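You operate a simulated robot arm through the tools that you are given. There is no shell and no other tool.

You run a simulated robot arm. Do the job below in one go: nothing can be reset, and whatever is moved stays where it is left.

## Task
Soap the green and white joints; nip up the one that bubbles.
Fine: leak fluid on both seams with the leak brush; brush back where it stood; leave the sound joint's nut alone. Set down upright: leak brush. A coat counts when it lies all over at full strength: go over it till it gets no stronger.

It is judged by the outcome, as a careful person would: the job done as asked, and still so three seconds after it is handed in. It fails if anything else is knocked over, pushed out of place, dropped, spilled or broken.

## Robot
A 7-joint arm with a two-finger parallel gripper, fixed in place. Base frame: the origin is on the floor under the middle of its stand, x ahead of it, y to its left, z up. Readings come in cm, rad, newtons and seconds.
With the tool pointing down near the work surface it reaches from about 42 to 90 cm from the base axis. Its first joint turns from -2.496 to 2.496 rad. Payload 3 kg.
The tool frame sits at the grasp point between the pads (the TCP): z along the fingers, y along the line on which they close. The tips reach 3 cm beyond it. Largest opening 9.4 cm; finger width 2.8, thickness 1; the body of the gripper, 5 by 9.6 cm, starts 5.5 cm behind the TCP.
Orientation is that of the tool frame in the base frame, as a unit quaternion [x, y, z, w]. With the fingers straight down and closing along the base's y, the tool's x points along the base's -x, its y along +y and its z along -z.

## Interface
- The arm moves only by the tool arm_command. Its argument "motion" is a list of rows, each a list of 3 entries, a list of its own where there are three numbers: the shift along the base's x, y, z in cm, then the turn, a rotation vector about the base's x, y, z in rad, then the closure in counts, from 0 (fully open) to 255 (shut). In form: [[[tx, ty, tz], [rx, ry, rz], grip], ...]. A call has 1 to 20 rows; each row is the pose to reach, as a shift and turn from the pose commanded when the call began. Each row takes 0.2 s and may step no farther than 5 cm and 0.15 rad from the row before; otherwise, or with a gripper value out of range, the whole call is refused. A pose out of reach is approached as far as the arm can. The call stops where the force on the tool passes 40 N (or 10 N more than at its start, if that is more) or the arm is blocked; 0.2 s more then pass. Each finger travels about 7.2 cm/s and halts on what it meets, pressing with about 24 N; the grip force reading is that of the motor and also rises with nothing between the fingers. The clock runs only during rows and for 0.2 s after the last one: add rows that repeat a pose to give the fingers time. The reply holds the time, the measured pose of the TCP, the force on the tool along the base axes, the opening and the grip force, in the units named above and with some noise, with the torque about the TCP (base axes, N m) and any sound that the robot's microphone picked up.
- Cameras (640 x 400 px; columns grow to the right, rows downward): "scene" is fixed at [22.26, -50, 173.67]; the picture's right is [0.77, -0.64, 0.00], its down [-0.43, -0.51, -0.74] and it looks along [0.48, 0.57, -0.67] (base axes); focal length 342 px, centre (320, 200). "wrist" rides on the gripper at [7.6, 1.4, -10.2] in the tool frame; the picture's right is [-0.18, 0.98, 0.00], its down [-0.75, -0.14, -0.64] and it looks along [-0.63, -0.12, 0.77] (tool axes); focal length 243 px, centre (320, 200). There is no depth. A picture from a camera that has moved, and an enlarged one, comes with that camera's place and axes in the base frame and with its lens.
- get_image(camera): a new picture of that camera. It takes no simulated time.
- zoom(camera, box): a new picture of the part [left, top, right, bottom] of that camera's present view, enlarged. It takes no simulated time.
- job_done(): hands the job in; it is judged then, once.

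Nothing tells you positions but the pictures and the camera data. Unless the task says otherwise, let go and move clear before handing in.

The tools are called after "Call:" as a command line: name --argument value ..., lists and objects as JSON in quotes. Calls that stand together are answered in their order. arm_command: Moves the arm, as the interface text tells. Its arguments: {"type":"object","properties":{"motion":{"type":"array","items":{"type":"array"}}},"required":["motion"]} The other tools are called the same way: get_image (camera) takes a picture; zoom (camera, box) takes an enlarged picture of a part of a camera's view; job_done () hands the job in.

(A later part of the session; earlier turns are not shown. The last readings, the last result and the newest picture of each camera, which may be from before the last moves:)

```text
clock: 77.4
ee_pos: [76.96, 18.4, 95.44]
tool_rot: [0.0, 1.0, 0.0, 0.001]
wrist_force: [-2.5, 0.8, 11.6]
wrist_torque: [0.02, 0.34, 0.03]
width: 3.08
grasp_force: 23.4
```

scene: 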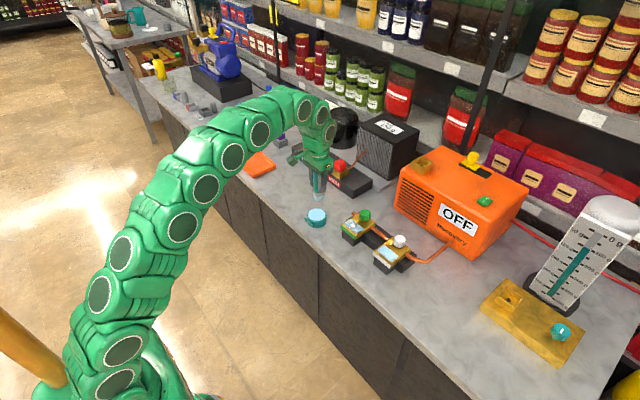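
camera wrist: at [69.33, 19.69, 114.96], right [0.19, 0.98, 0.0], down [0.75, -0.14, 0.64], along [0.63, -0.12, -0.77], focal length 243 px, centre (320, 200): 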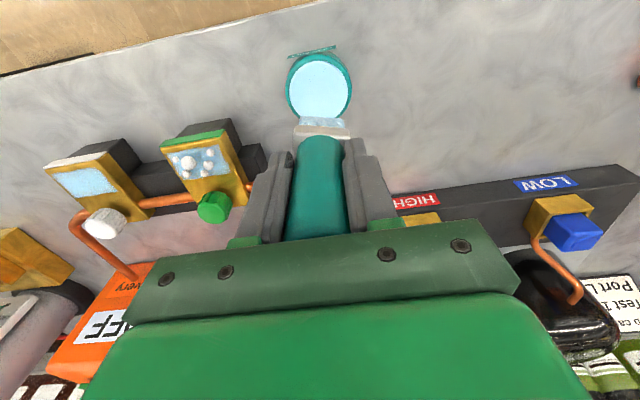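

Loaded with light contact. Now over to the white plate for a confirming pass.

Call:
arm_command --motion '[[[0, 0, 2.5], [0, 0, 0], 255], [[0, 0, 5], [0, 0, 0], 255], [[0, 0, 7.5], [0, 0, 0], 255], [[0, -4, 8], [0, 0, 0], 255], [[0, -8, 8], [0, 0, 0], 255], [[0, -12, 8], [0, 0, 0], 255], [[0, -16, 8], [0, 0, 0], 255], [[1, -20, 8], [0, 0, 0], 255], [[2, -24, 8], [0, 0, 0], 255], [[3, -28, 8], [0, 0, 0], 255], [[4.1, -29.8, 7.5], [0, 0, 0], 255], [[4.1, -29.8, 5.5], [0, 0, 0], 255], [[4.1, -29.8, 4], [0, 0, 0], 255], [[4.1, -29.8, 3.2], [0, 0, 0], 255], [[4.1, -29.8, 2.85], [0, 0, 0], 255], [[4.1, -29.8, 2.85], [0, 0, 0], 255]]'

Call:
zoom --camera "wrist" --box '[240, 50, 400, 150]'

```text
clock: 80.8
ee_pos: [80.95, -11.5, 98.23]
tool_rot: [0.0, 1.0, 0.0, 0.0]
wrist_force: [-0.1, 0.2, -0.8]
wrist_torque: [-0.02, 0.01, 0.0]
width: 3.1
grasp_force: 24.3
```

```text
4.00 times, centred on (320, 100) of wrist
camera zoom: at [73.4, -9.9, 108.43], right [0.18, 0.98, 0.0], down [0.75, -0.14, 0.64], along [0.63, -0.12, -0.77], focal length 970 px, centre (320, 600)
```

zoom: 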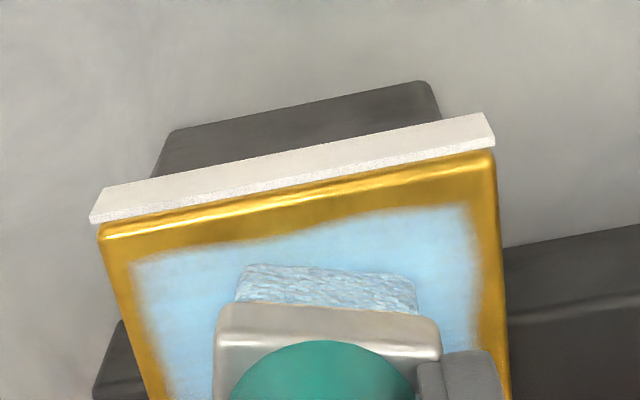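

Call:
arm_command --motion '[[[0, 0, -0.1], [0, 0, 0], 255], [[0, 0, -0.13], [0, 0, 0], 255], [[0, 0, -0.13], [0, 0, 0], 255]]'

```text
clock: 81.6
ee_pos: [81.0, -11.48, 98.24]
tool_rot: [0.001, 1.0, 0.0, 0.0]
wrist_force: [-2.0, -1.9, 19.8]
wrist_torque: [-0.09, 0.26, -0.02]
width: 3.11
grasp_force: 24.0
```

Contact is firm. I'll ease slightly and sweep the whole white patch once more, then lift clear.

Call:
arm_command --motion '[[[0, 0, 0.05], [0, 0, 0], 255], [[0, -0.8, 0.05], [0, 0, 0], 255], [[0, -1.6, 0.05], [0, 0, 0], 255], [[0, -2.4, 0.05], [0, 0, 0], 255], [[0.9, -2.4, 0.05], [0, 0, 0], 255], [[0.9, -1.6, 0.05], [0, 0, 0], 255], [[0.9, -0.8, 0.05], [0, 0, 0], 255], [[0.9, 0, 0.05], [0, 0, 0], 255], [[0.9, 0.8, 0.03], [0, 0, 0], 255], [[0.9, 1.6, 0.03], [0, 0, 0], 255], [[0.9, 2.3, 0.03], [0, 0, 0], 255], [[0, 2.3, 0.03], [0, 0, 0], 255], [[0, 1.6, 0.03], [0, 0, 0], 255], [[0, 0.8, 0.03], [0, 0, 0], 255], [[0, 0, 0], [0, 0, 0], 255], [[-0.6, 0.8, 0], [0, 0, 0], 255], [[-1.1, 1.6, 0], [0, 0, 0], 255], [[-1.1, 2.3, 0], [0, 0, 0], 255], [[-1.1, 1.5, 0], [0, 0, 0], 255], [[-1.1, 0.7, 0], [0, 0, 0], 255]]'

Call:
arm_command --motion '[[[0, -0.8, 0], [0, 0, 0], 255], [[0, -1.6, 0], [0, 0, 0], 255], [[0, -2.4, 0], [0, 0, 0], 255], [[0, -3.0, 0], [0, 0, 0], 255], [[0, -2.2, 0], [0, 0, 0], 255], [[0, -1.4, 0], [0, 0, 0], 255], [[0.3, -0.6, 0], [0, 0, 0], 255], [[0.3, -0.6, 2], [0, 0, 0], 255], [[0.3, -0.6, 5], [0, 0, 0], 255], [[-1.5, 2, 7], [0, 0, 0], 255], [[-3, 6, 7], [0, 0, 0], 255], [[-3, 10, 7], [0, 0, 0], 255], [[-3, 14, 7], [0, 0, 0], 255], [[-3, 18, 7], [0, 0, 0], 255], [[-3, 22, 7], [0, 0, 0], 255], [[-3, 26, 7], [0, 0, 0], 255], [[-3, 30, 7], [0, 0, 0], 255], [[-3, 34, 7], [0, 0, 0], 255], [[-3, 37.5, 7], [0, 0, 0], 255], [[-3, 37.5, 7], [0, 0, 0], 255]]'

Call:
zoom --camera "scene" --box '[335, 200, 415, 264]'

Call:
zoom --camera "scene" --box '[372, 238, 404, 262]'

Call:
get_image --camera "wrist"

Call:
zoom --camera "scene" --box '[260, 140, 360, 220]'

```text
clock: 85.8
ee_pos: [79.9, -10.6, 98.15]
tool_rot: [0.0, 1.0, 0.0, 0.0]
wrist_force: [-0.8, 3.6, 8.1]
wrist_torque: [0.18, 0.17, -0.03]
width: 3.07
grasp_force: 24.4
```

```text
clock: 90.0
ee_pos: [76.95, 26.7, 105.27]
tool_rot: [0.001, 1.0, 0.0, 0.0]
wrist_force: [-0.4, 0.1, -1.9]
wrist_torque: [-0.01, -0.01, 0.02]
width: 3.09
grasp_force: 24.7
```

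```text
6.25 times, centred on (375, 232) of scene
camera zoom: at [22.26, -50.0, 173.67], right [0.77, -0.64, 0.0], down [-0.43, -0.51, -0.74], along [0.48, 0.57, -0.67], focal length 2135 px, centre (-24, 0)
```

zoom: 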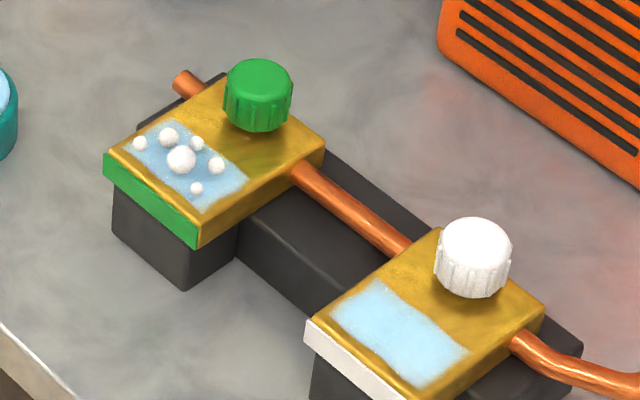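

```text
16.00 times, centred on (388, 250) of scene
camera zoom: at [22.26, -50.0, 173.67], right [0.77, -0.64, 0.0], down [-0.43, -0.51, -0.74], along [0.48, 0.57, -0.67], focal length 5466 px, centre (-768, -600)
```

zoom: 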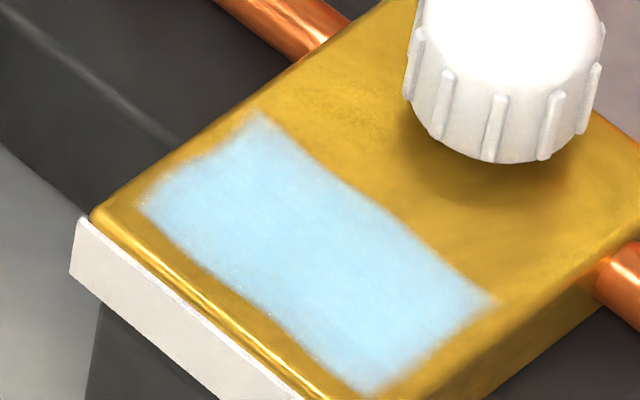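

```text
taken
camera wrist: at [69.28, 28.21, 115.42], right [0.19, 0.98, 0.0], down [0.75, -0.14, 0.64], along [0.63, -0.12, -0.77], focal length 243 px, centre (320, 200)
```

wrist: 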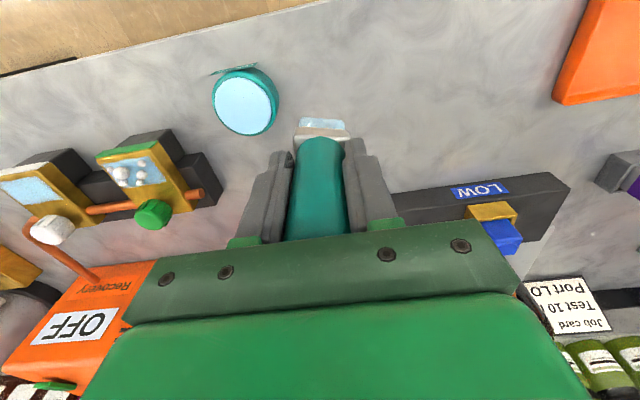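

```text
5.00 times, centred on (310, 180) of scene
camera zoom: at [22.26, -50.0, 173.67], right [0.77, -0.64, 0.0], down [-0.43, -0.51, -0.74], along [0.48, 0.57, -0.67], focal length 1708 px, centre (370, 300)
```

zoom: 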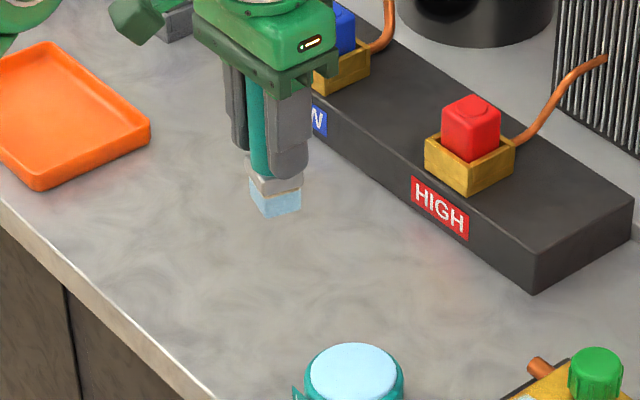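

The white coat did not change with the extra pass, so both coats are at full strength, and only green bubbles. The brush is now above its home spot. I'll measure how far it turned in the grip so I can set it down squarely.

Call:
zoom --camera "wrist" --box '[280, 100, 360, 150]'

Call:
zoom --camera "scene" --box '[295, 160, 335, 192]'

```text
8.00 times, centred on (320, 125) of wrist
camera zoom: at [69.28, 28.21, 115.42], right [0.19, 0.98, 0.0], down [0.75, -0.14, 0.64], along [0.63, -0.12, -0.77], focal length 1941 px, centre (320, 800)
```

zoom: 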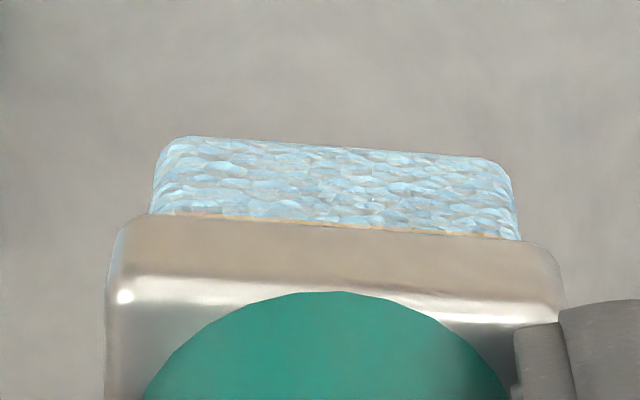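

```text
12.50 times, centred on (315, 176) of scene
camera zoom: at [22.26, -50.0, 173.67], right [0.77, -0.64, 0.0], down [-0.43, -0.51, -0.74], along [0.48, 0.57, -0.67], focal length 4271 px, centre (382, 500)
```

zoom: 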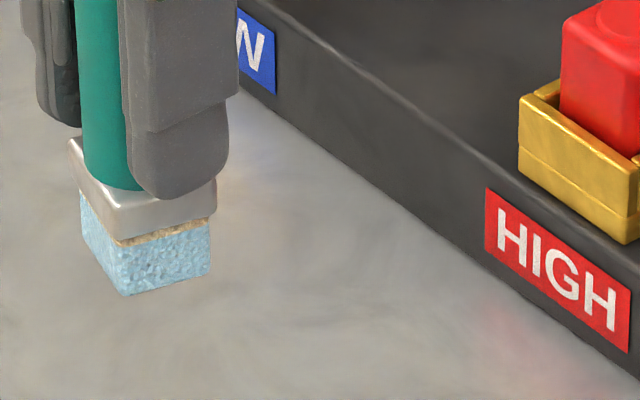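

The brush has turned about 15° in the grip and shifted a few millimetres. I'll counter-rotate the tool by about 0.26 rad and shift slightly so it stands as before, then check again.

Call:
arm_command --motion '[[[-0.2, 0.25, -1], [0, 0, 0.13], 255], [[-0.4, 0.49, -2], [0, 0, 0.258], 255], [[-0.4, 0.49, -3], [0, 0, 0.258], 255], [[-0.4, 0.49, -3], [0, 0, 0.258], 255]]'

Call:
zoom --camera "wrist" --box '[240, 50, 400, 150]'

Call:
zoom --camera "scene" --box '[290, 165, 340, 205]'

```text
clock: 91.0
ee_pos: [76.36, 27.28, 102.17]
tool_rot: [-0.129, 0.992, 0.0, 0.0]
wrist_force: [-0.6, 0.8, -1.2]
wrist_torque: [-0.01, 0.0, -0.01]
width: 3.08
grasp_force: 24.1
```

```text
4.00 times, centred on (320, 100) of wrist
camera zoom: at [68.78, 26.79, 112.33], right [-0.07, 1.0, 0.0], down [0.76, 0.06, 0.64], along [0.64, 0.05, -0.77], focal length 970 px, centre (320, 600)
```

zoom: 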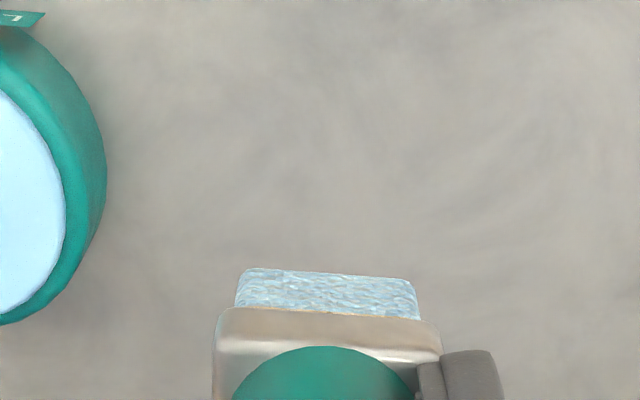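

```text
10.00 times, centred on (315, 185) of scene
camera zoom: at [22.26, -50.0, 173.67], right [0.77, -0.64, 0.0], down [-0.43, -0.51, -0.74], along [0.48, 0.57, -0.67], focal length 3416 px, centre (370, 350)
```

zoom: 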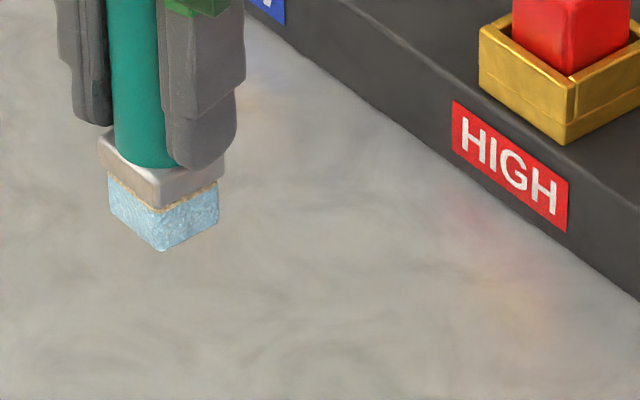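

The brush is square again, with its front edge at x 75.72 and centre at y 27.44. I'll nudge it −0.15 in y and lower it toward the bench.

Call:
arm_command --motion '[[[0, -0.15, -2.5], [0, 0, 0], 255], [[0, -0.15, -5], [0, 0, 0], 255], [[0, -0.15, -7], [0, 0, 0], 255], [[0, -0.15, -8.4], [0, 0, 0], 255], [[0, -0.15, -8.8], [0, 0, 0], 255], [[0, -0.15, -8.8], [0, 0, 0], 255]]'

Call:
zoom --camera "scene" --box '[290, 175, 340, 215]'

```text
clock: 92.4
ee_pos: [76.53, 27.1, 93.39]
tool_rot: [-0.128, 0.992, 0.0, 0.0]
wrist_force: [0.9, 0.0, -1.5]
wrist_torque: [-0.02, 0.0, -0.03]
width: 3.09
grasp_force: 24.0
```

```text
10.00 times, centred on (315, 195) of scene
camera zoom: at [22.26, -50.0, 173.67], right [0.77, -0.64, 0.0], down [-0.43, -0.51, -0.74], along [0.48, 0.57, -0.67], focal length 3416 px, centre (370, 250)
```

zoom: 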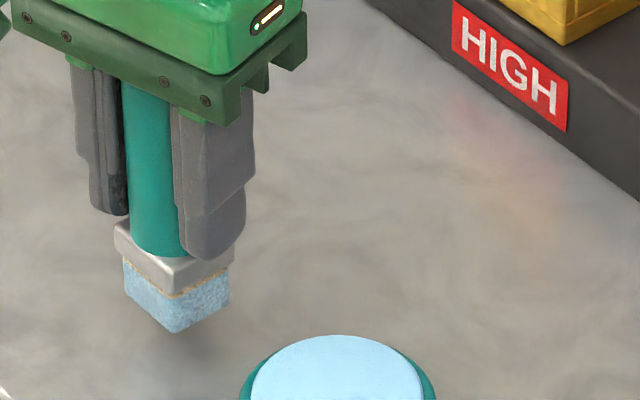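

The brush's foot is about 1.3 cm above the bench and within about 2 mm of its original spot. I'll lower with a tiny correction and feel for contact.

Call:
arm_command --motion '[[[0.1, -0.08, -0.5], [0, 0, 0], 255], [[0.1, -0.08, -0.9], [0, 0, 0], 255], [[0.1, -0.08, -1.1], [0, 0, 0], 255], [[0.1, -0.08, -1.1], [0, 0, 0], 255]]'

Call:
zoom --camera "scene" --box '[290, 175, 340, 215]'

```text
clock: 93.4
ee_pos: [76.62, 27.09, 92.27]
tool_rot: [-0.127, 0.992, -0.001, 0.0]
wrist_force: [-0.6, -0.9, -1.7]
wrist_torque: [0.01, 0.0, 0.01]
width: 3.07
grasp_force: 24.1
```

```text
10.00 times, centred on (315, 195) of scene
camera zoom: at [22.26, -50.0, 173.67], right [0.77, -0.64, 0.0], down [-0.43, -0.51, -0.74], along [0.48, 0.57, -0.67], focal length 3416 px, centre (370, 250)
```

zoom: 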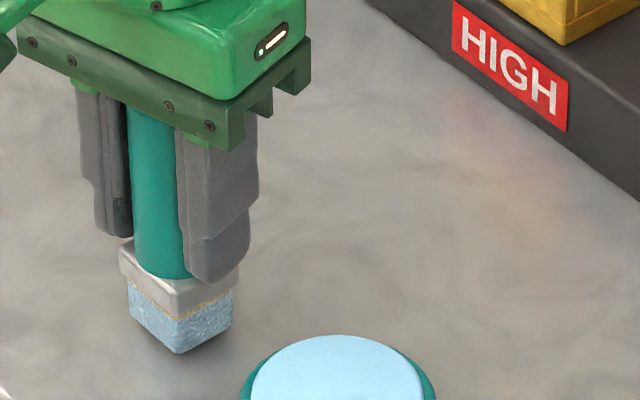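

Call:
arm_command --motion '[[[0.06, -0.05, -0.1], [0, 0, 0], 255], [[0.12, -0.1, -0.2], [0, 0, 0], 255], [[0.12, -0.1, -0.2], [0, 0, 0], 255]]'

Call:
arm_command --motion '[[[0, 0, -0.1], [0, 0, 0], 255], [[0, 0, -0.1], [0, 0, 0], 255]]'

```text
clock: 94.2
ee_pos: [76.71, 26.96, 92.1]
tool_rot: [-0.127, 0.992, 0.0, 0.001]
wrist_force: [0.2, 0.3, -0.4]
wrist_torque: [-0.02, -0.03, -0.02]
width: 3.09
grasp_force: 23.8
```

```text
clock: 94.8
ee_pos: [76.76, 26.95, 92.01]
tool_rot: [-0.128, 0.992, 0.0, 0.0]
wrist_force: [0.5, -0.1, -1.5]
wrist_torque: [-0.03, -0.02, -0.03]
width: 3.08
grasp_force: 23.8
```

Call:
arm_command --motion '[[[0, 0, -0.1], [0, 0, 0], 255], [[0, 0, -0.1], [0, 0, 0], 255]]'

Call:
zoom --camera "scene" --box '[290, 175, 340, 215]'

```text
clock: 95.4
ee_pos: [76.67, 26.91, 91.93]
tool_rot: [-0.129, 0.992, 0.0, 0.0]
wrist_force: [-2.3, -1.8, 8.6]
wrist_torque: [-0.13, 0.26, 0.03]
width: 3.12
grasp_force: 24.1
```

```text
10.00 times, centred on (315, 195) of scene
camera zoom: at [22.26, -50.0, 173.67], right [0.77, -0.64, 0.0], down [-0.43, -0.51, -0.74], along [0.48, 0.57, -0.67], focal length 3416 px, centre (370, 250)
```

zoom: 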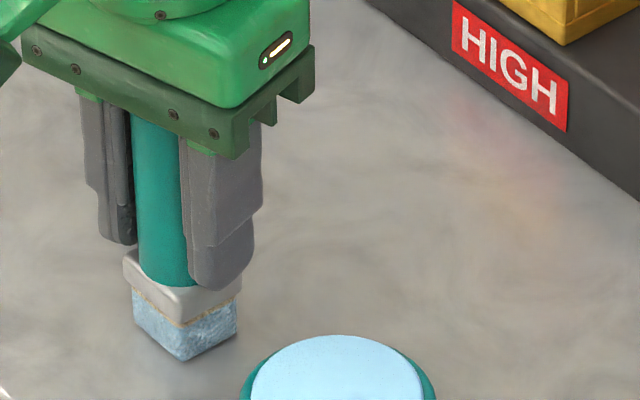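

The brush's foot is on the bench with 8.6 N and its corners match the original picture. I'll open the fingers gradually.

Call:
arm_command --motion '[[[0, 0, 0], [0, 0, 0], 165], [[0, 0, 0], [0, 0, 0], 150], [[0, 0, 0], [0, 0, 0], 135], [[0, 0, 0], [0, 0, 0], 115], [[0, 0, 0], [0, 0, 0], 90], [[0, 0, 0], [0, 0, 0], 90]]'

Call:
zoom --camera "scene" --box '[290, 175, 340, 215]'

Call:
get_image --camera "wrist"

```text
clock: 96.8
ee_pos: [76.63, 26.98, 91.82]
tool_rot: [-0.127, 0.992, 0.001, 0.0]
wrist_force: [0.0, 0.6, -0.7]
wrist_torque: [-0.01, -0.04, 0.0]
width: 6.1
grasp_force: 0.0
```

```text
10.00 times, centred on (315, 195) of scene
camera zoom: at [22.26, -50.0, 173.67], right [0.77, -0.64, 0.0], down [-0.43, -0.51, -0.74], along [0.48, 0.57, -0.67], focal length 3416 px, centre (370, 250)
```

zoom: 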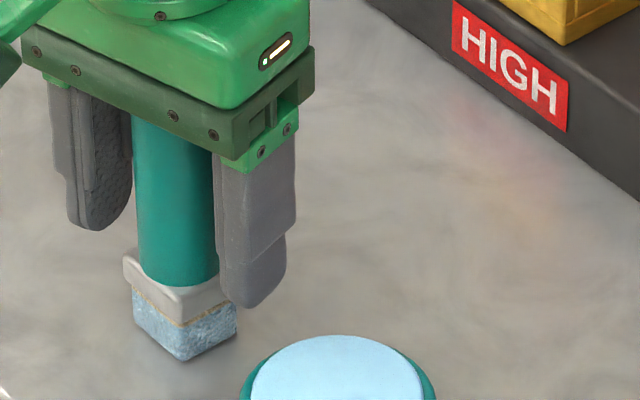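

```text
taken
camera wrist: at [69.02, 26.5, 102.03], right [-0.07, 1.0, 0.0], down [0.76, 0.06, 0.64], along [0.64, 0.05, -0.77], focal length 243 px, centre (320, 200)
```

wrist: 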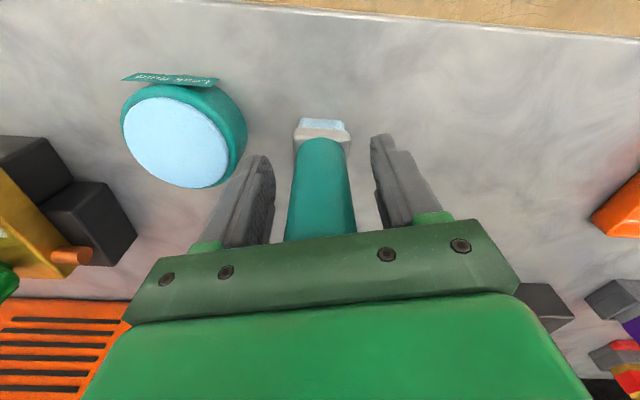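

The brush stands free. I'll withdraw straight up.

Call:
arm_command --motion '[[[0, 0, 2], [0, 0, 0], 90], [[0, 0, 4], [0, 0, 0], 90], [[0, 0, 6.5], [0, 0, 0], 90], [[0, 0, 9], [0, 0, 0], 90], [[0, 0, 12], [0, 0, 0], 60], [[0, 0, 14], [0, 0, -0.13], 60], [[0, 0, 14], [0, 0, -0.258], 60], [[0, 0, 14], [0, 0, -0.258], 60]]'

Call:
zoom --camera "scene" --box '[290, 175, 340, 215]'

Call:
get_image --camera "wrist"

```text
clock: 98.6
ee_pos: [76.67, 27.04, 105.75]
tool_rot: [0.001, 1.0, 0.001, 0.0]
wrist_force: [-1.2, -0.8, -0.1]
wrist_torque: [0.03, 0.03, 0.01]
width: 7.17
grasp_force: 0.0
```

```text
10.00 times, centred on (315, 195) of scene
camera zoom: at [22.26, -50.0, 173.67], right [0.77, -0.64, 0.0], down [-0.43, -0.51, -0.74], along [0.48, 0.57, -0.67], focal length 3416 px, centre (370, 250)
```

zoom: 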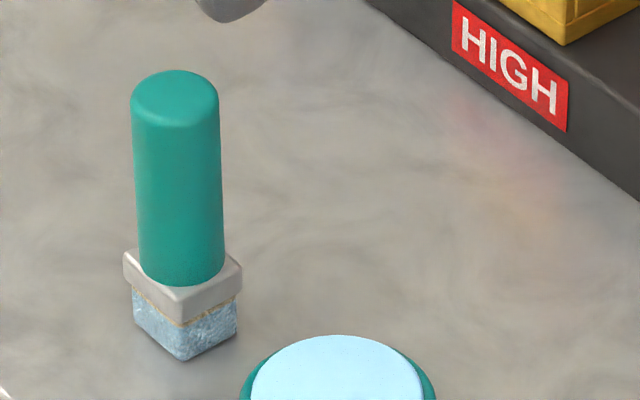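

```text
taken
camera wrist: at [69.15, 28.57, 115.97], right [0.19, 0.98, 0.0], down [0.75, -0.14, 0.64], along [0.63, -0.12, -0.77], focal length 243 px, centre (320, 200)
```

wrist: 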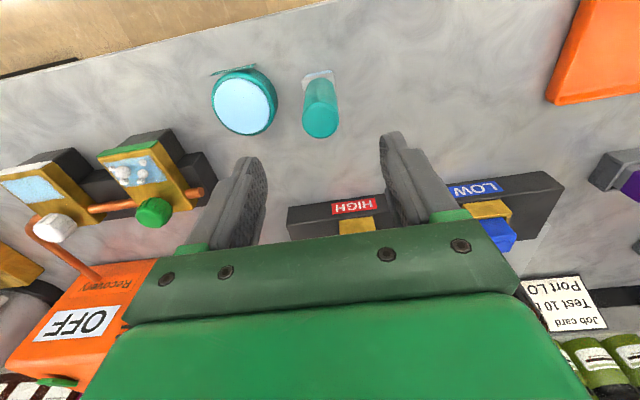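

The brush is back exactly where it stood, upright. Next is the green nut. I'll move above it with the fingers wide open and check alignment.

Call:
arm_command --motion '[[[0, -4, 0], [0, 0, 0], 0], [[0, -8, 0], [0, 0, 0], 0], [[0, -12, 0], [0, 0, 0], 0], [[0, -16, 0], [0, 0, 0], 0], [[1, -20, 0], [0, 0, 0], 0], [[3, -23.2, 0], [0, 0, 0], 0], [[6, -23.2, 0], [0, 0, 0], 0], [[8, -23.2, 0], [0, 0, 0], 0], [[8.5, -23.2, 0], [0, 0, 0], 0], [[8.5, -23.2, 0], [0, 0, 0], 0]]'

Call:
get_image --camera "wrist"

Call:
zoom --camera "wrist" --box '[240, 80, 400, 200]'

Call:
zoom --camera "scene" --box '[310, 160, 430, 256]'

```text
clock: 100.8
ee_pos: [85.2, 3.75, 105.75]
tool_rot: [0.001, 1.0, 0.0, 0.0]
wrist_force: [-0.3, 0.6, 0.3]
wrist_torque: [-0.01, 0.03, 0.02]
width: 9.42
grasp_force: 0.0
```

```text
taken
camera wrist: at [77.65, 5.34, 115.99], right [0.18, 0.98, 0.0], down [0.75, -0.14, 0.64], along [0.63, -0.12, -0.77], focal length 243 px, centre (320, 200)
```

wrist: 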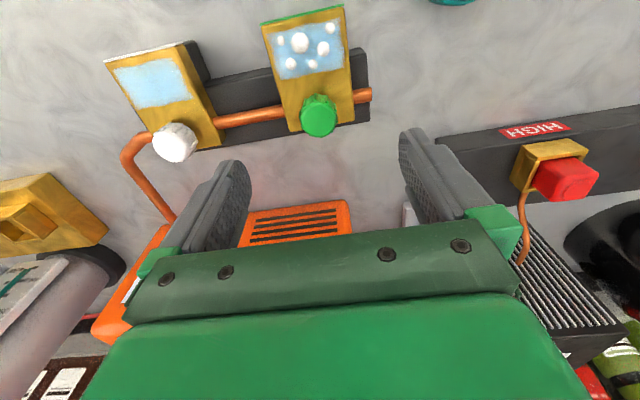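

```text
3.33 times, centred on (320, 140) of wrist
camera zoom: at [77.65, 5.34, 115.99], right [0.18, 0.98, 0.0], down [0.75, -0.14, 0.64], along [0.63, -0.12, -0.77], focal length 809 px, centre (320, 400)
```

zoom: 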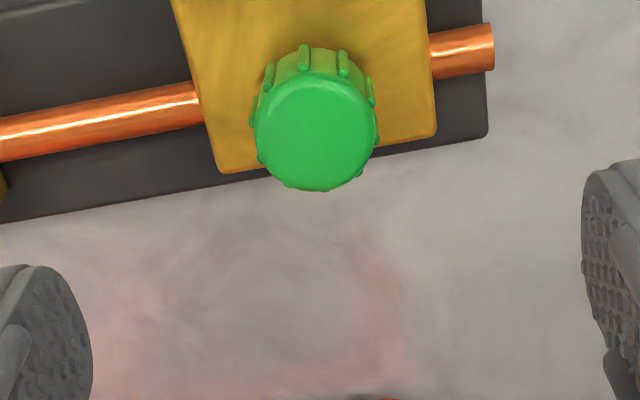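

```text
4.17 times, centred on (370, 208) of scene
camera zoom: at [22.26, -50.0, 173.67], right [0.77, -0.64, 0.0], down [-0.43, -0.51, -0.74], along [0.48, 0.57, -0.67], focal length 1424 px, centre (112, 167)
```

zoom: 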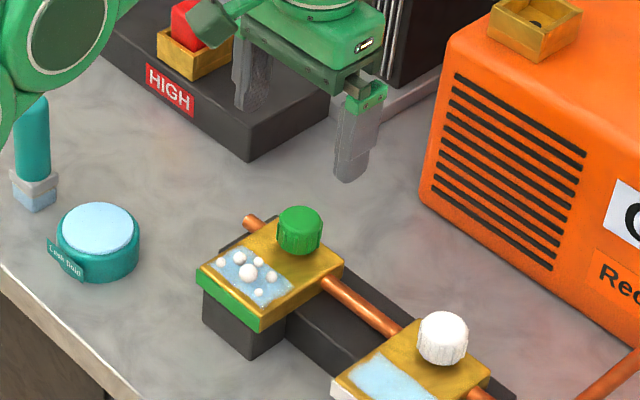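

The nut is at about (86.2, 3.6), 3.4 cm across, with its top near z 93.9. I'll centre over it, pre-turn the gripper +0.45 rad so there is room to turn clockwise, and narrow the fingers to about 6.5 cm, then descend partway to check.

Call:
arm_command --motion '[[[0.4, -0.1, 0], [0, 0, 0.15], 40], [[0.8, -0.2, -1], [0, 0, 0.3], 75], [[1.0, -0.28, -2.5], [0, 0, 0.45], 75], [[1.0, -0.28, -5], [0, 0, 0.45], 75], [[1.0, -0.28, -6.5], [0, 0, 0.45], 75], [[1.0, -0.28, -6.5], [0, 0, 0.45], 75]]'

Call:
get_image --camera "wrist"

Call:
zoom --camera "scene" --box '[330, 180, 410, 244]'

```text
clock: 102.2
ee_pos: [86.18, 3.5, 99.31]
tool_rot: [-0.223, 0.975, 0.001, 0.0]
wrist_force: [0.3, -0.6, 0.1]
wrist_torque: [-0.02, 0.02, 0.01]
width: 6.63
grasp_force: 0.0
```

```text
taken
camera wrist: at [78.76, 1.58, 109.47], right [-0.26, 0.97, 0.0], down [0.74, 0.2, 0.64], along [0.62, 0.17, -0.77], focal length 243 px, centre (320, 200)
```

wrist: 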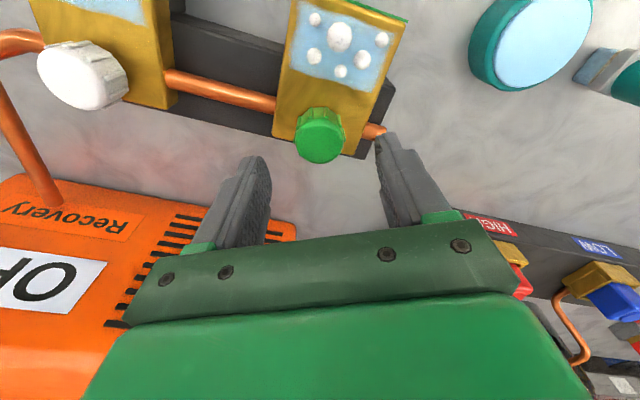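

```text
6.25 times, centred on (370, 212) of scene
camera zoom: at [22.26, -50.0, 173.67], right [0.77, -0.64, 0.0], down [-0.43, -0.51, -0.74], along [0.48, 0.57, -0.67], focal length 2135 px, centre (8, 125)
```

zoom: 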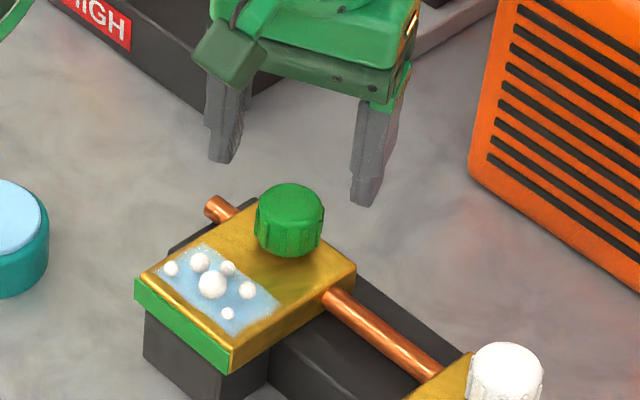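

Alignment is good, nut centre about (86.16, 3.45). I'll descend to z≈94.5 so the fingertips stay about 1 cm above the plate.

Call:
arm_command --motion '[[[-0.04, -0.06, -1.5], [0, 0, 0], 75], [[-0.04, -0.06, -3], [0, 0, 0], 75], [[-0.04, -0.06, -4], [0, 0, 0], 75], [[-0.04, -0.06, -4.7], [0, 0, 0], 75], [[-0.04, -0.06, -4.7], [0, 0, 0], 75]]'

Call:
get_image --camera "wrist"

Call:
zoom --camera "scene" --box '[340, 190, 400, 238]'

```text
clock: 103.4
ee_pos: [86.18, 3.42, 94.65]
tool_rot: [-0.223, 0.975, 0.0, 0.0]
wrist_force: [-0.4, 0.9, 0.4]
wrist_torque: [0.0, -0.03, -0.01]
width: 6.63
grasp_force: 0.0
```

```text
taken
camera wrist: at [78.75, 1.52, 104.81], right [-0.26, 0.97, 0.0], down [0.74, 0.2, 0.64], along [0.62, 0.17, -0.77], focal length 243 px, centre (320, 200)
```

wrist: 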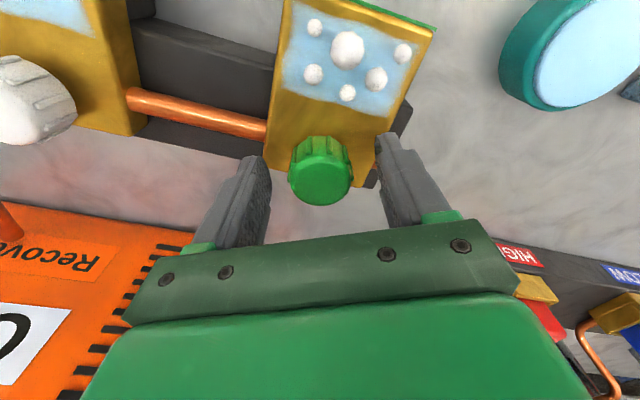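

```text
8.33 times, centred on (370, 214) of scene
camera zoom: at [22.26, -50.0, 173.67], right [0.77, -0.64, 0.0], down [-0.43, -0.51, -0.74], along [0.48, 0.57, -0.67], focal length 2847 px, centre (-97, 83)
```

zoom: 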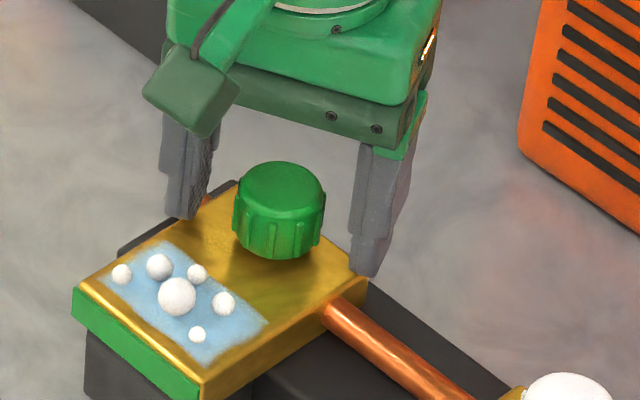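

The nut sits centred between the fingers. I'll close on it and read the forces.

Call:
arm_command --motion '[[[0, 0, 0], [0, 0, 0], 120], [[0, 0, 0], [0, 0, 0], 150], [[0, 0, 0], [0, 0, 0], 180], [[0, 0, 0], [0, 0, 0], 220], [[0, 0, 0], [0, 0, 0], 255], [[0, 0, 0], [0, 0, 0], 255]]'

Call:
get_image --camera "wrist"

Call:
zoom --camera "scene" --box '[340, 190, 400, 238]'

```text
clock: 104.8
ee_pos: [86.22, 3.49, 94.68]
tool_rot: [-0.223, 0.975, 0.0, 0.0]
wrist_force: [-3.9, 1.1, -0.3]
wrist_torque: [-0.31, -0.3, -0.01]
width: 3.38
grasp_force: 45.7
```

```text
taken
camera wrist: at [78.73, 1.53, 104.82], right [-0.26, 0.97, 0.0], down [0.74, 0.2, 0.64], along [0.62, 0.17, -0.77], focal length 243 px, centre (320, 200)
```

wrist: 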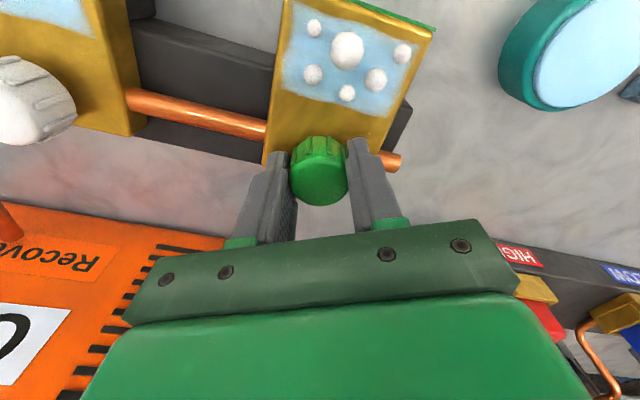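

```text
8.33 times, centred on (370, 214) of scene
camera zoom: at [22.26, -50.0, 173.67], right [0.77, -0.64, 0.0], down [-0.43, -0.51, -0.74], along [0.48, 0.57, -0.67], focal length 2847 px, centre (-97, 83)
```

zoom: 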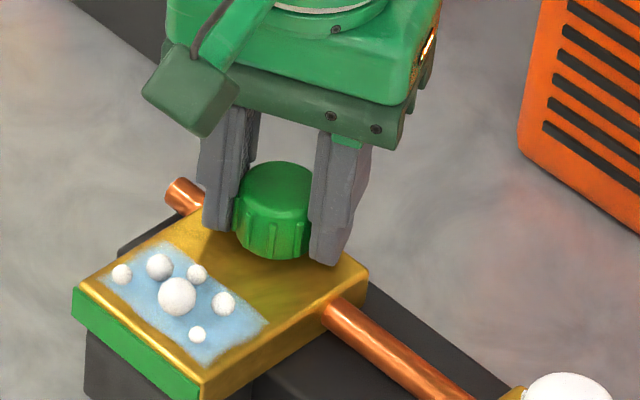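

The nut is gripped, with only about 4 N of side force. I'll turn it clockwise seen from above, gently, and watch the torque and bubbles.

Call:
arm_command --motion '[[[0, 0, 0], [0, 0, -0.05], 255], [[0, 0, 0], [0, 0, -0.1], 255], [[0, 0, 0], [0, 0, -0.15], 255], [[0, 0, 0], [0, 0, -0.2], 255], [[0, 0, 0], [0, 0, -0.2], 255]]'

Call:
zoom --camera "scene" --box '[340, 190, 400, 238]'

Call:
zoom --camera "wrist" --box '[240, 100, 400, 220]'

```text
clock: 106.0
ee_pos: [86.12, 3.39, 94.64]
tool_rot: [-0.125, 0.992, 0.0, 0.0]
wrist_force: [-8.7, 5.8, 3.9]
wrist_torque: [-0.44, 0.17, 0.0]
width: 3.38
grasp_force: 44.4
```

```text
8.33 times, centred on (370, 214) of scene
camera zoom: at [22.26, -50.0, 173.67], right [0.77, -0.64, 0.0], down [-0.43, -0.51, -0.74], along [0.48, 0.57, -0.67], focal length 2847 px, centre (-97, 83)
```

zoom: 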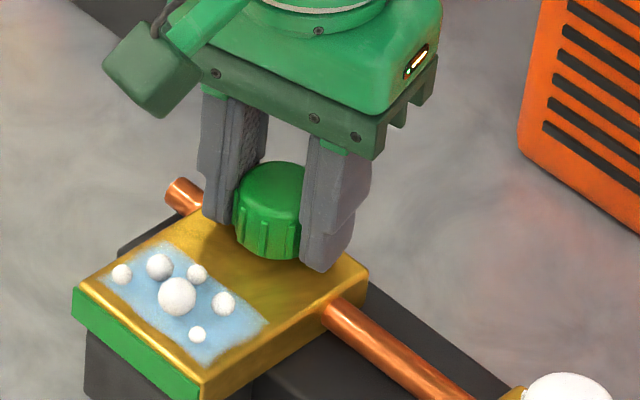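

```text
3.33 times, centred on (320, 160) of wrist
camera zoom: at [78.48, 3.07, 104.82], right [-0.06, 1.0, 0.0], down [0.77, 0.05, 0.64], along [0.64, 0.04, -0.77], focal length 809 px, centre (320, 333)
```

zoom: 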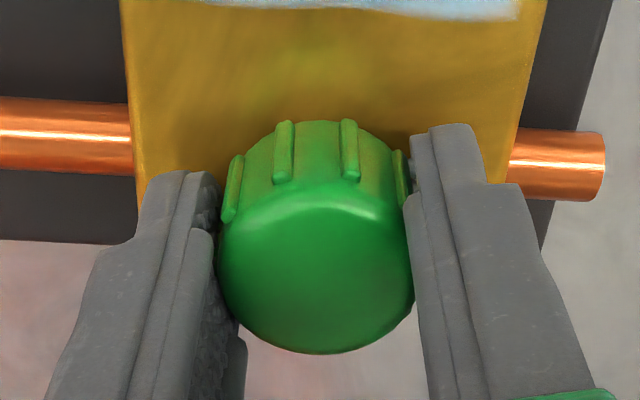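

The tool turned 0.2 rad with almost no twist torque. I need to confirm the nut is turning with the fingers, so I'll look at the ribs and turn further.

Call:
arm_command --motion '[[[0, 0, 0], [0, 0, -0.08], 255], [[0, 0, 0], [0, 0, -0.16], 255], [[0, 0, 0], [0, 0, -0.24], 255], [[0, 0, 0], [0, 0, -0.3], 255], [[0, 0, 0], [0, 0, -0.3], 255]]'

Call:
zoom --camera "scene" --box '[340, 190, 400, 238]'

Call:
zoom --camera "wrist" --box '[240, 100, 400, 220]'

```text
clock: 107.2
ee_pos: [86.11, 3.45, 94.7]
tool_rot: [0.026, 1.0, -0.001, 0.0]
wrist_force: [3.4, 10.1, 0.8]
wrist_torque: [-0.08, -0.6, 0.0]
width: 3.39
grasp_force: 44.8
```

```text
8.33 times, centred on (370, 214) of scene
camera zoom: at [22.26, -50.0, 173.67], right [0.77, -0.64, 0.0], down [-0.43, -0.51, -0.74], along [0.48, 0.57, -0.67], focal length 2847 px, centre (-97, 83)
```

zoom: 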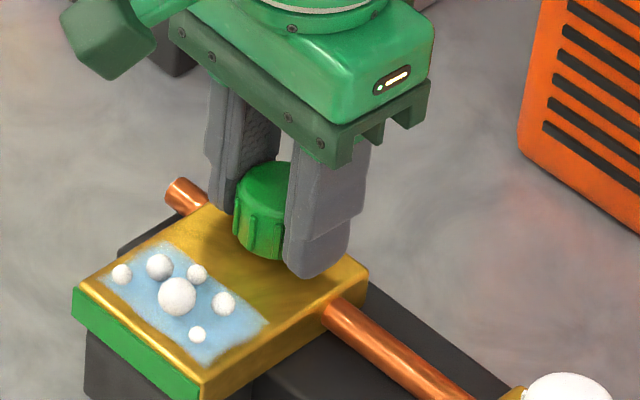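

```text
3.33 times, centred on (320, 160) of wrist
camera zoom: at [78.67, 5.38, 104.81], right [0.23, 0.97, 0.0], down [0.74, -0.18, 0.64], along [0.62, -0.15, -0.77], focal length 809 px, centre (320, 333)
```

zoom: 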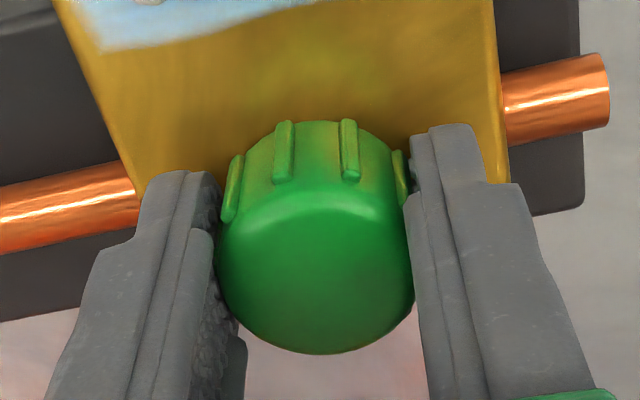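

The ribs stay fixed relative to the fingers, so the nut is turning with the gripper, 0.5 rad so far with little resistance. I'll keep turning clockwise and watch for firming torque or the bubbles changing.

Call:
arm_command --motion '[[[0, 0.05, 0], [0, 0, -0.08], 255], [[0, 0.08, 0], [0, 0, -0.16], 255], [[0, 0.08, 0], [0, 0, -0.24], 255], [[0, 0.08, 0], [0, 0, -0.3], 255], [[0, 0.08, 0], [0, 0, -0.3], 255]]'

Call:
zoom --camera "scene" --box '[340, 190, 400, 238]'

Call:
zoom --camera "wrist" --box '[240, 100, 400, 220]'

```text
clock: 108.4
ee_pos: [86.14, 3.49, 94.6]
tool_rot: [0.176, 0.984, -0.001, 0.0]
wrist_force: [3.7, -1.1, 4.7]
wrist_torque: [0.17, 0.59, -0.04]
width: 3.4
grasp_force: 45.1
```

```text
8.33 times, centred on (370, 214) of scene
camera zoom: at [22.26, -50.0, 173.67], right [0.77, -0.64, 0.0], down [-0.43, -0.51, -0.74], along [0.48, 0.57, -0.67], focal length 2847 px, centre (-97, 83)
```

zoom: 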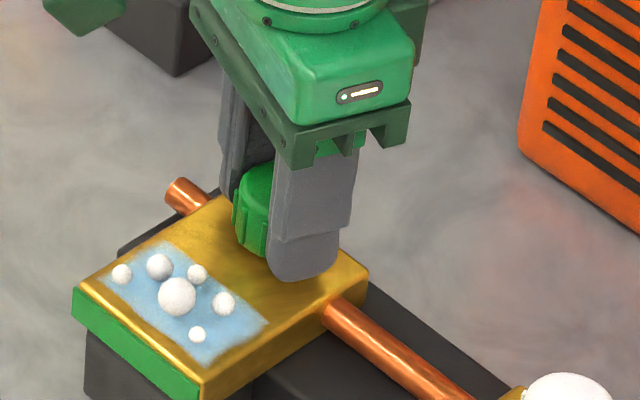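

```text
3.33 times, centred on (320, 160) of wrist
camera zoom: at [79.55, 7.54, 104.81], right [0.51, 0.86, 0.0], down [0.66, -0.39, 0.64], along [0.55, -0.33, -0.77], focal length 809 px, centre (320, 333)
```

zoom: 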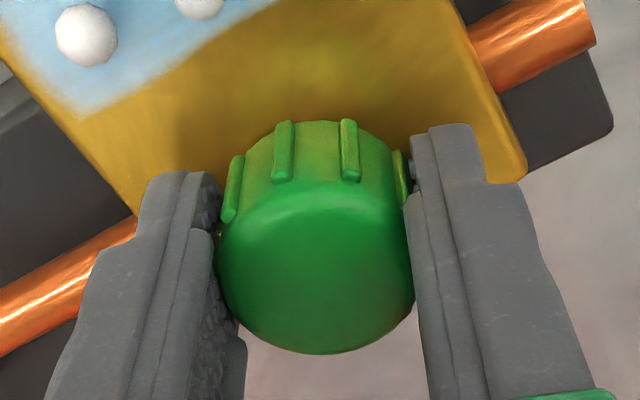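

0.8 rad turned, still with little torque. I'll continue a further 0.4 rad, watching torque closely.

Call:
arm_command --motion '[[[0, 0, 0], [0, 0, -0.08], 255], [[0, 0, 0], [0, 0, -0.16], 255], [[0, 0, 0], [0, 0, -0.24], 255], [[0, 0, 0], [0, 0, -0.32], 255], [[0, 0, 0], [0, 0, -0.4], 255], [[0, 0, 0], [0, 0, -0.4], 255]]'

Call:
zoom --camera "scene" --box '[340, 190, 400, 238]'

Call:
zoom --camera "wrist" --box '[240, 100, 400, 220]'

```text
clock: 109.8
ee_pos: [86.13, 3.46, 94.68]
tool_rot: [0.367, 0.93, 0.0, 0.0]
wrist_force: [-2.1, -2.0, -1.0]
wrist_torque: [0.3, 0.08, 0.19]
width: 3.37
grasp_force: 45.3
```

```text
8.33 times, centred on (370, 214) of scene
camera zoom: at [22.26, -50.0, 173.67], right [0.77, -0.64, 0.0], down [-0.43, -0.51, -0.74], along [0.48, 0.57, -0.67], focal length 2847 px, centre (-97, 83)
```

zoom: 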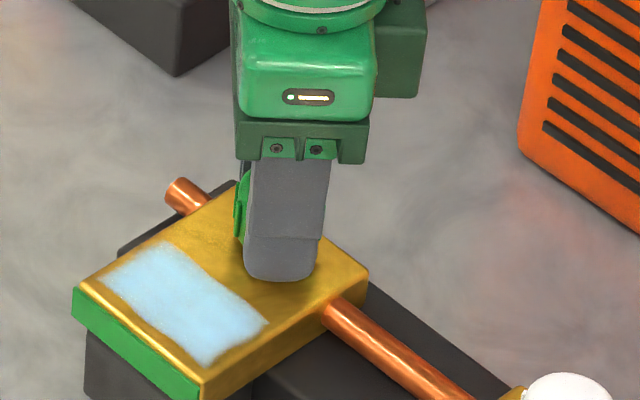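

```text
3.33 times, centred on (320, 160) of wrist
camera zoom: at [81.63, 9.84, 104.81], right [0.81, 0.59, 0.0], down [0.45, -0.62, 0.64], along [0.38, -0.52, -0.77], focal length 809 px, centre (320, 333)
```

zoom: 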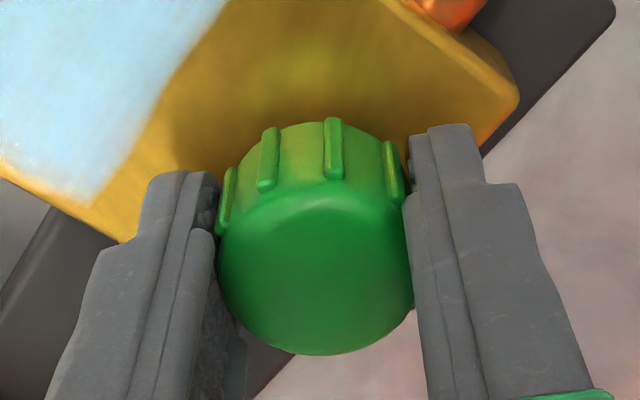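

The bubbles have vanished and the torque rose to 0.19 N·m, with the fingers just starting to slip on the nut, so it is nipped up tight. I'll stop turning, open the fingers and lift straight off.

Call:
arm_command --motion '[[[0, 0, 0], [0, 0, 0], 200], [[0, 0, 0], [0, 0, 0], 140], [[0, 0, 0], [0, 0, 0], 100], [[0, 0, 0], [0, 0, 0], 90], [[0, 0, 0], [0, 0, 0], 90]]'

Call:
zoom --camera "wrist" --box '[200, 80, 440, 260]'

```text
clock: 111.0
ee_pos: [86.2, 3.53, 94.63]
tool_rot: [0.367, 0.93, 0.0, 0.0]
wrist_force: [0.6, -0.3, -0.8]
wrist_torque: [0.01, 0.03, 0.0]
width: 6.11
grasp_force: 0.0
```

```text
2.22 times, centred on (320, 170) of wrist
camera zoom: at [81.63, 9.85, 104.83], right [0.81, 0.59, 0.0], down [0.45, -0.62, 0.64], along [0.38, -0.52, -0.77], focal length 539 px, centre (320, 267)
```

zoom: 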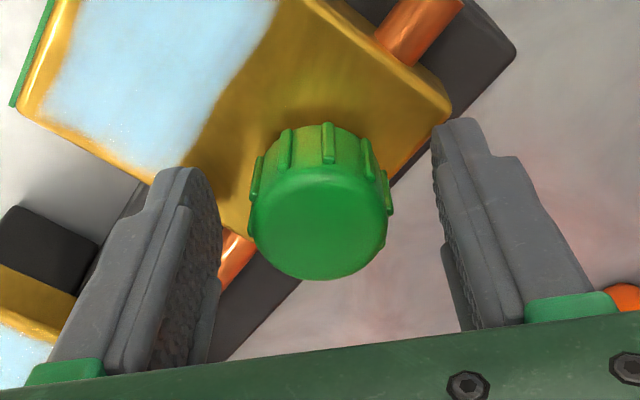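

The fingers are clear of the nut. I'll lift straight up, unwind the wrist and move back away from the work.

Call:
arm_command --motion '[[[0, 0, 2], [0, 0, 0], 90], [[0, 0, 4], [0, 0, 0], 90], [[0, 0, 7], [0, 0, 0], 90], [[0, 0, 10], [0, 0, 0], 90], [[-2, 0, 12], [0, 0, 0.13], 90], [[-4, 0, 14], [0, 0, 0.26], 90], [[-7, 0, 15], [0, 0, 0.39], 90], [[-10, 0, 16], [0, 0, 0.52], 90], [[-13, 0, 17], [0, 0, 0.65], 90], [[-16, 0, 18], [0, 0, 0.75], 90], [[-20, 0, 19], [0, 0, 0.75], 90], [[-24, 0, 20], [0, 0, 0.75], 90], [[-28, 0, 21], [0, 0, 0.75], 90], [[-28, 0, 21], [0, 0, 0.75], 90]]'

Call:
get_image --camera "scene"

Call:
zoom --camera "scene" --box '[335, 200, 415, 264]'

Call:
zoom --camera "scene" --box '[280, 165, 360, 235]'

Call:
get_image --camera "wrist"

```text
clock: 114.0
ee_pos: [58.11, 3.45, 115.67]
tool_rot: [0.0, 1.0, 0.0, 0.0]
wrist_force: [-0.7, 0.0, 0.6]
wrist_torque: [0.0, 0.01, -0.04]
width: 6.09
grasp_force: 0.1
```

```text
taken
```

scene: 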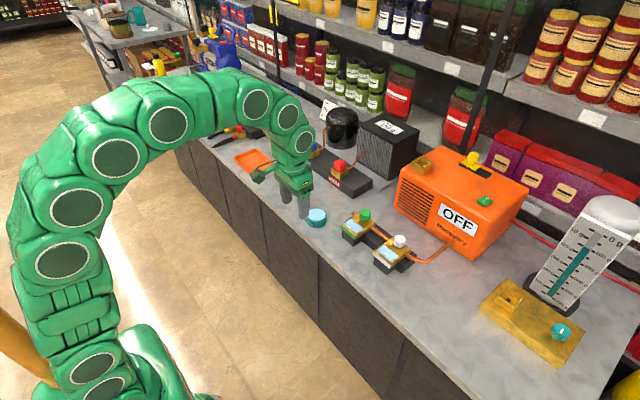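

```text
6.25 times, centred on (375, 232) of scene
camera zoom: at [22.26, -50.0, 173.67], right [0.77, -0.64, 0.0], down [-0.43, -0.51, -0.74], along [0.48, 0.57, -0.67], focal length 2135 px, centre (-24, 0)
```

zoom: 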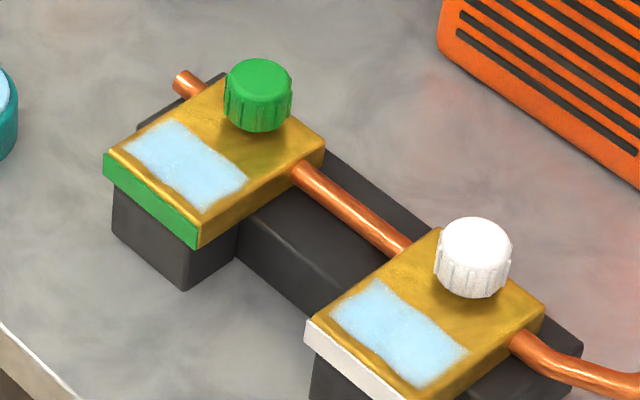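

```text
5.71 times, centred on (320, 200) of scene
camera zoom: at [22.26, -50.0, 173.67], right [0.77, -0.64, 0.0], down [-0.43, -0.51, -0.74], along [0.48, 0.57, -0.67], focal length 1952 px, centre (320, 200)
```

zoom: 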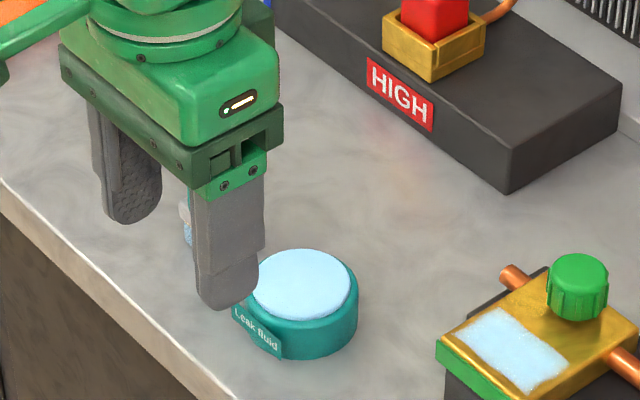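

```text
taken
camera wrist: at [50.63, 4.97, 125.76], right [0.18, 0.98, 0.0], down [0.75, -0.14, 0.64], along [0.63, -0.12, -0.77], focal length 243 px, centre (320, 200)
```

wrist: 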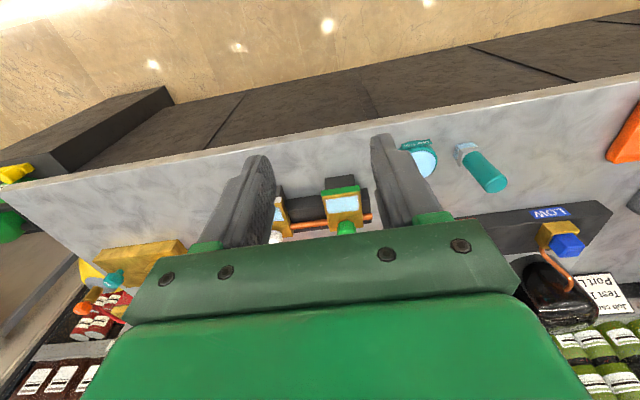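

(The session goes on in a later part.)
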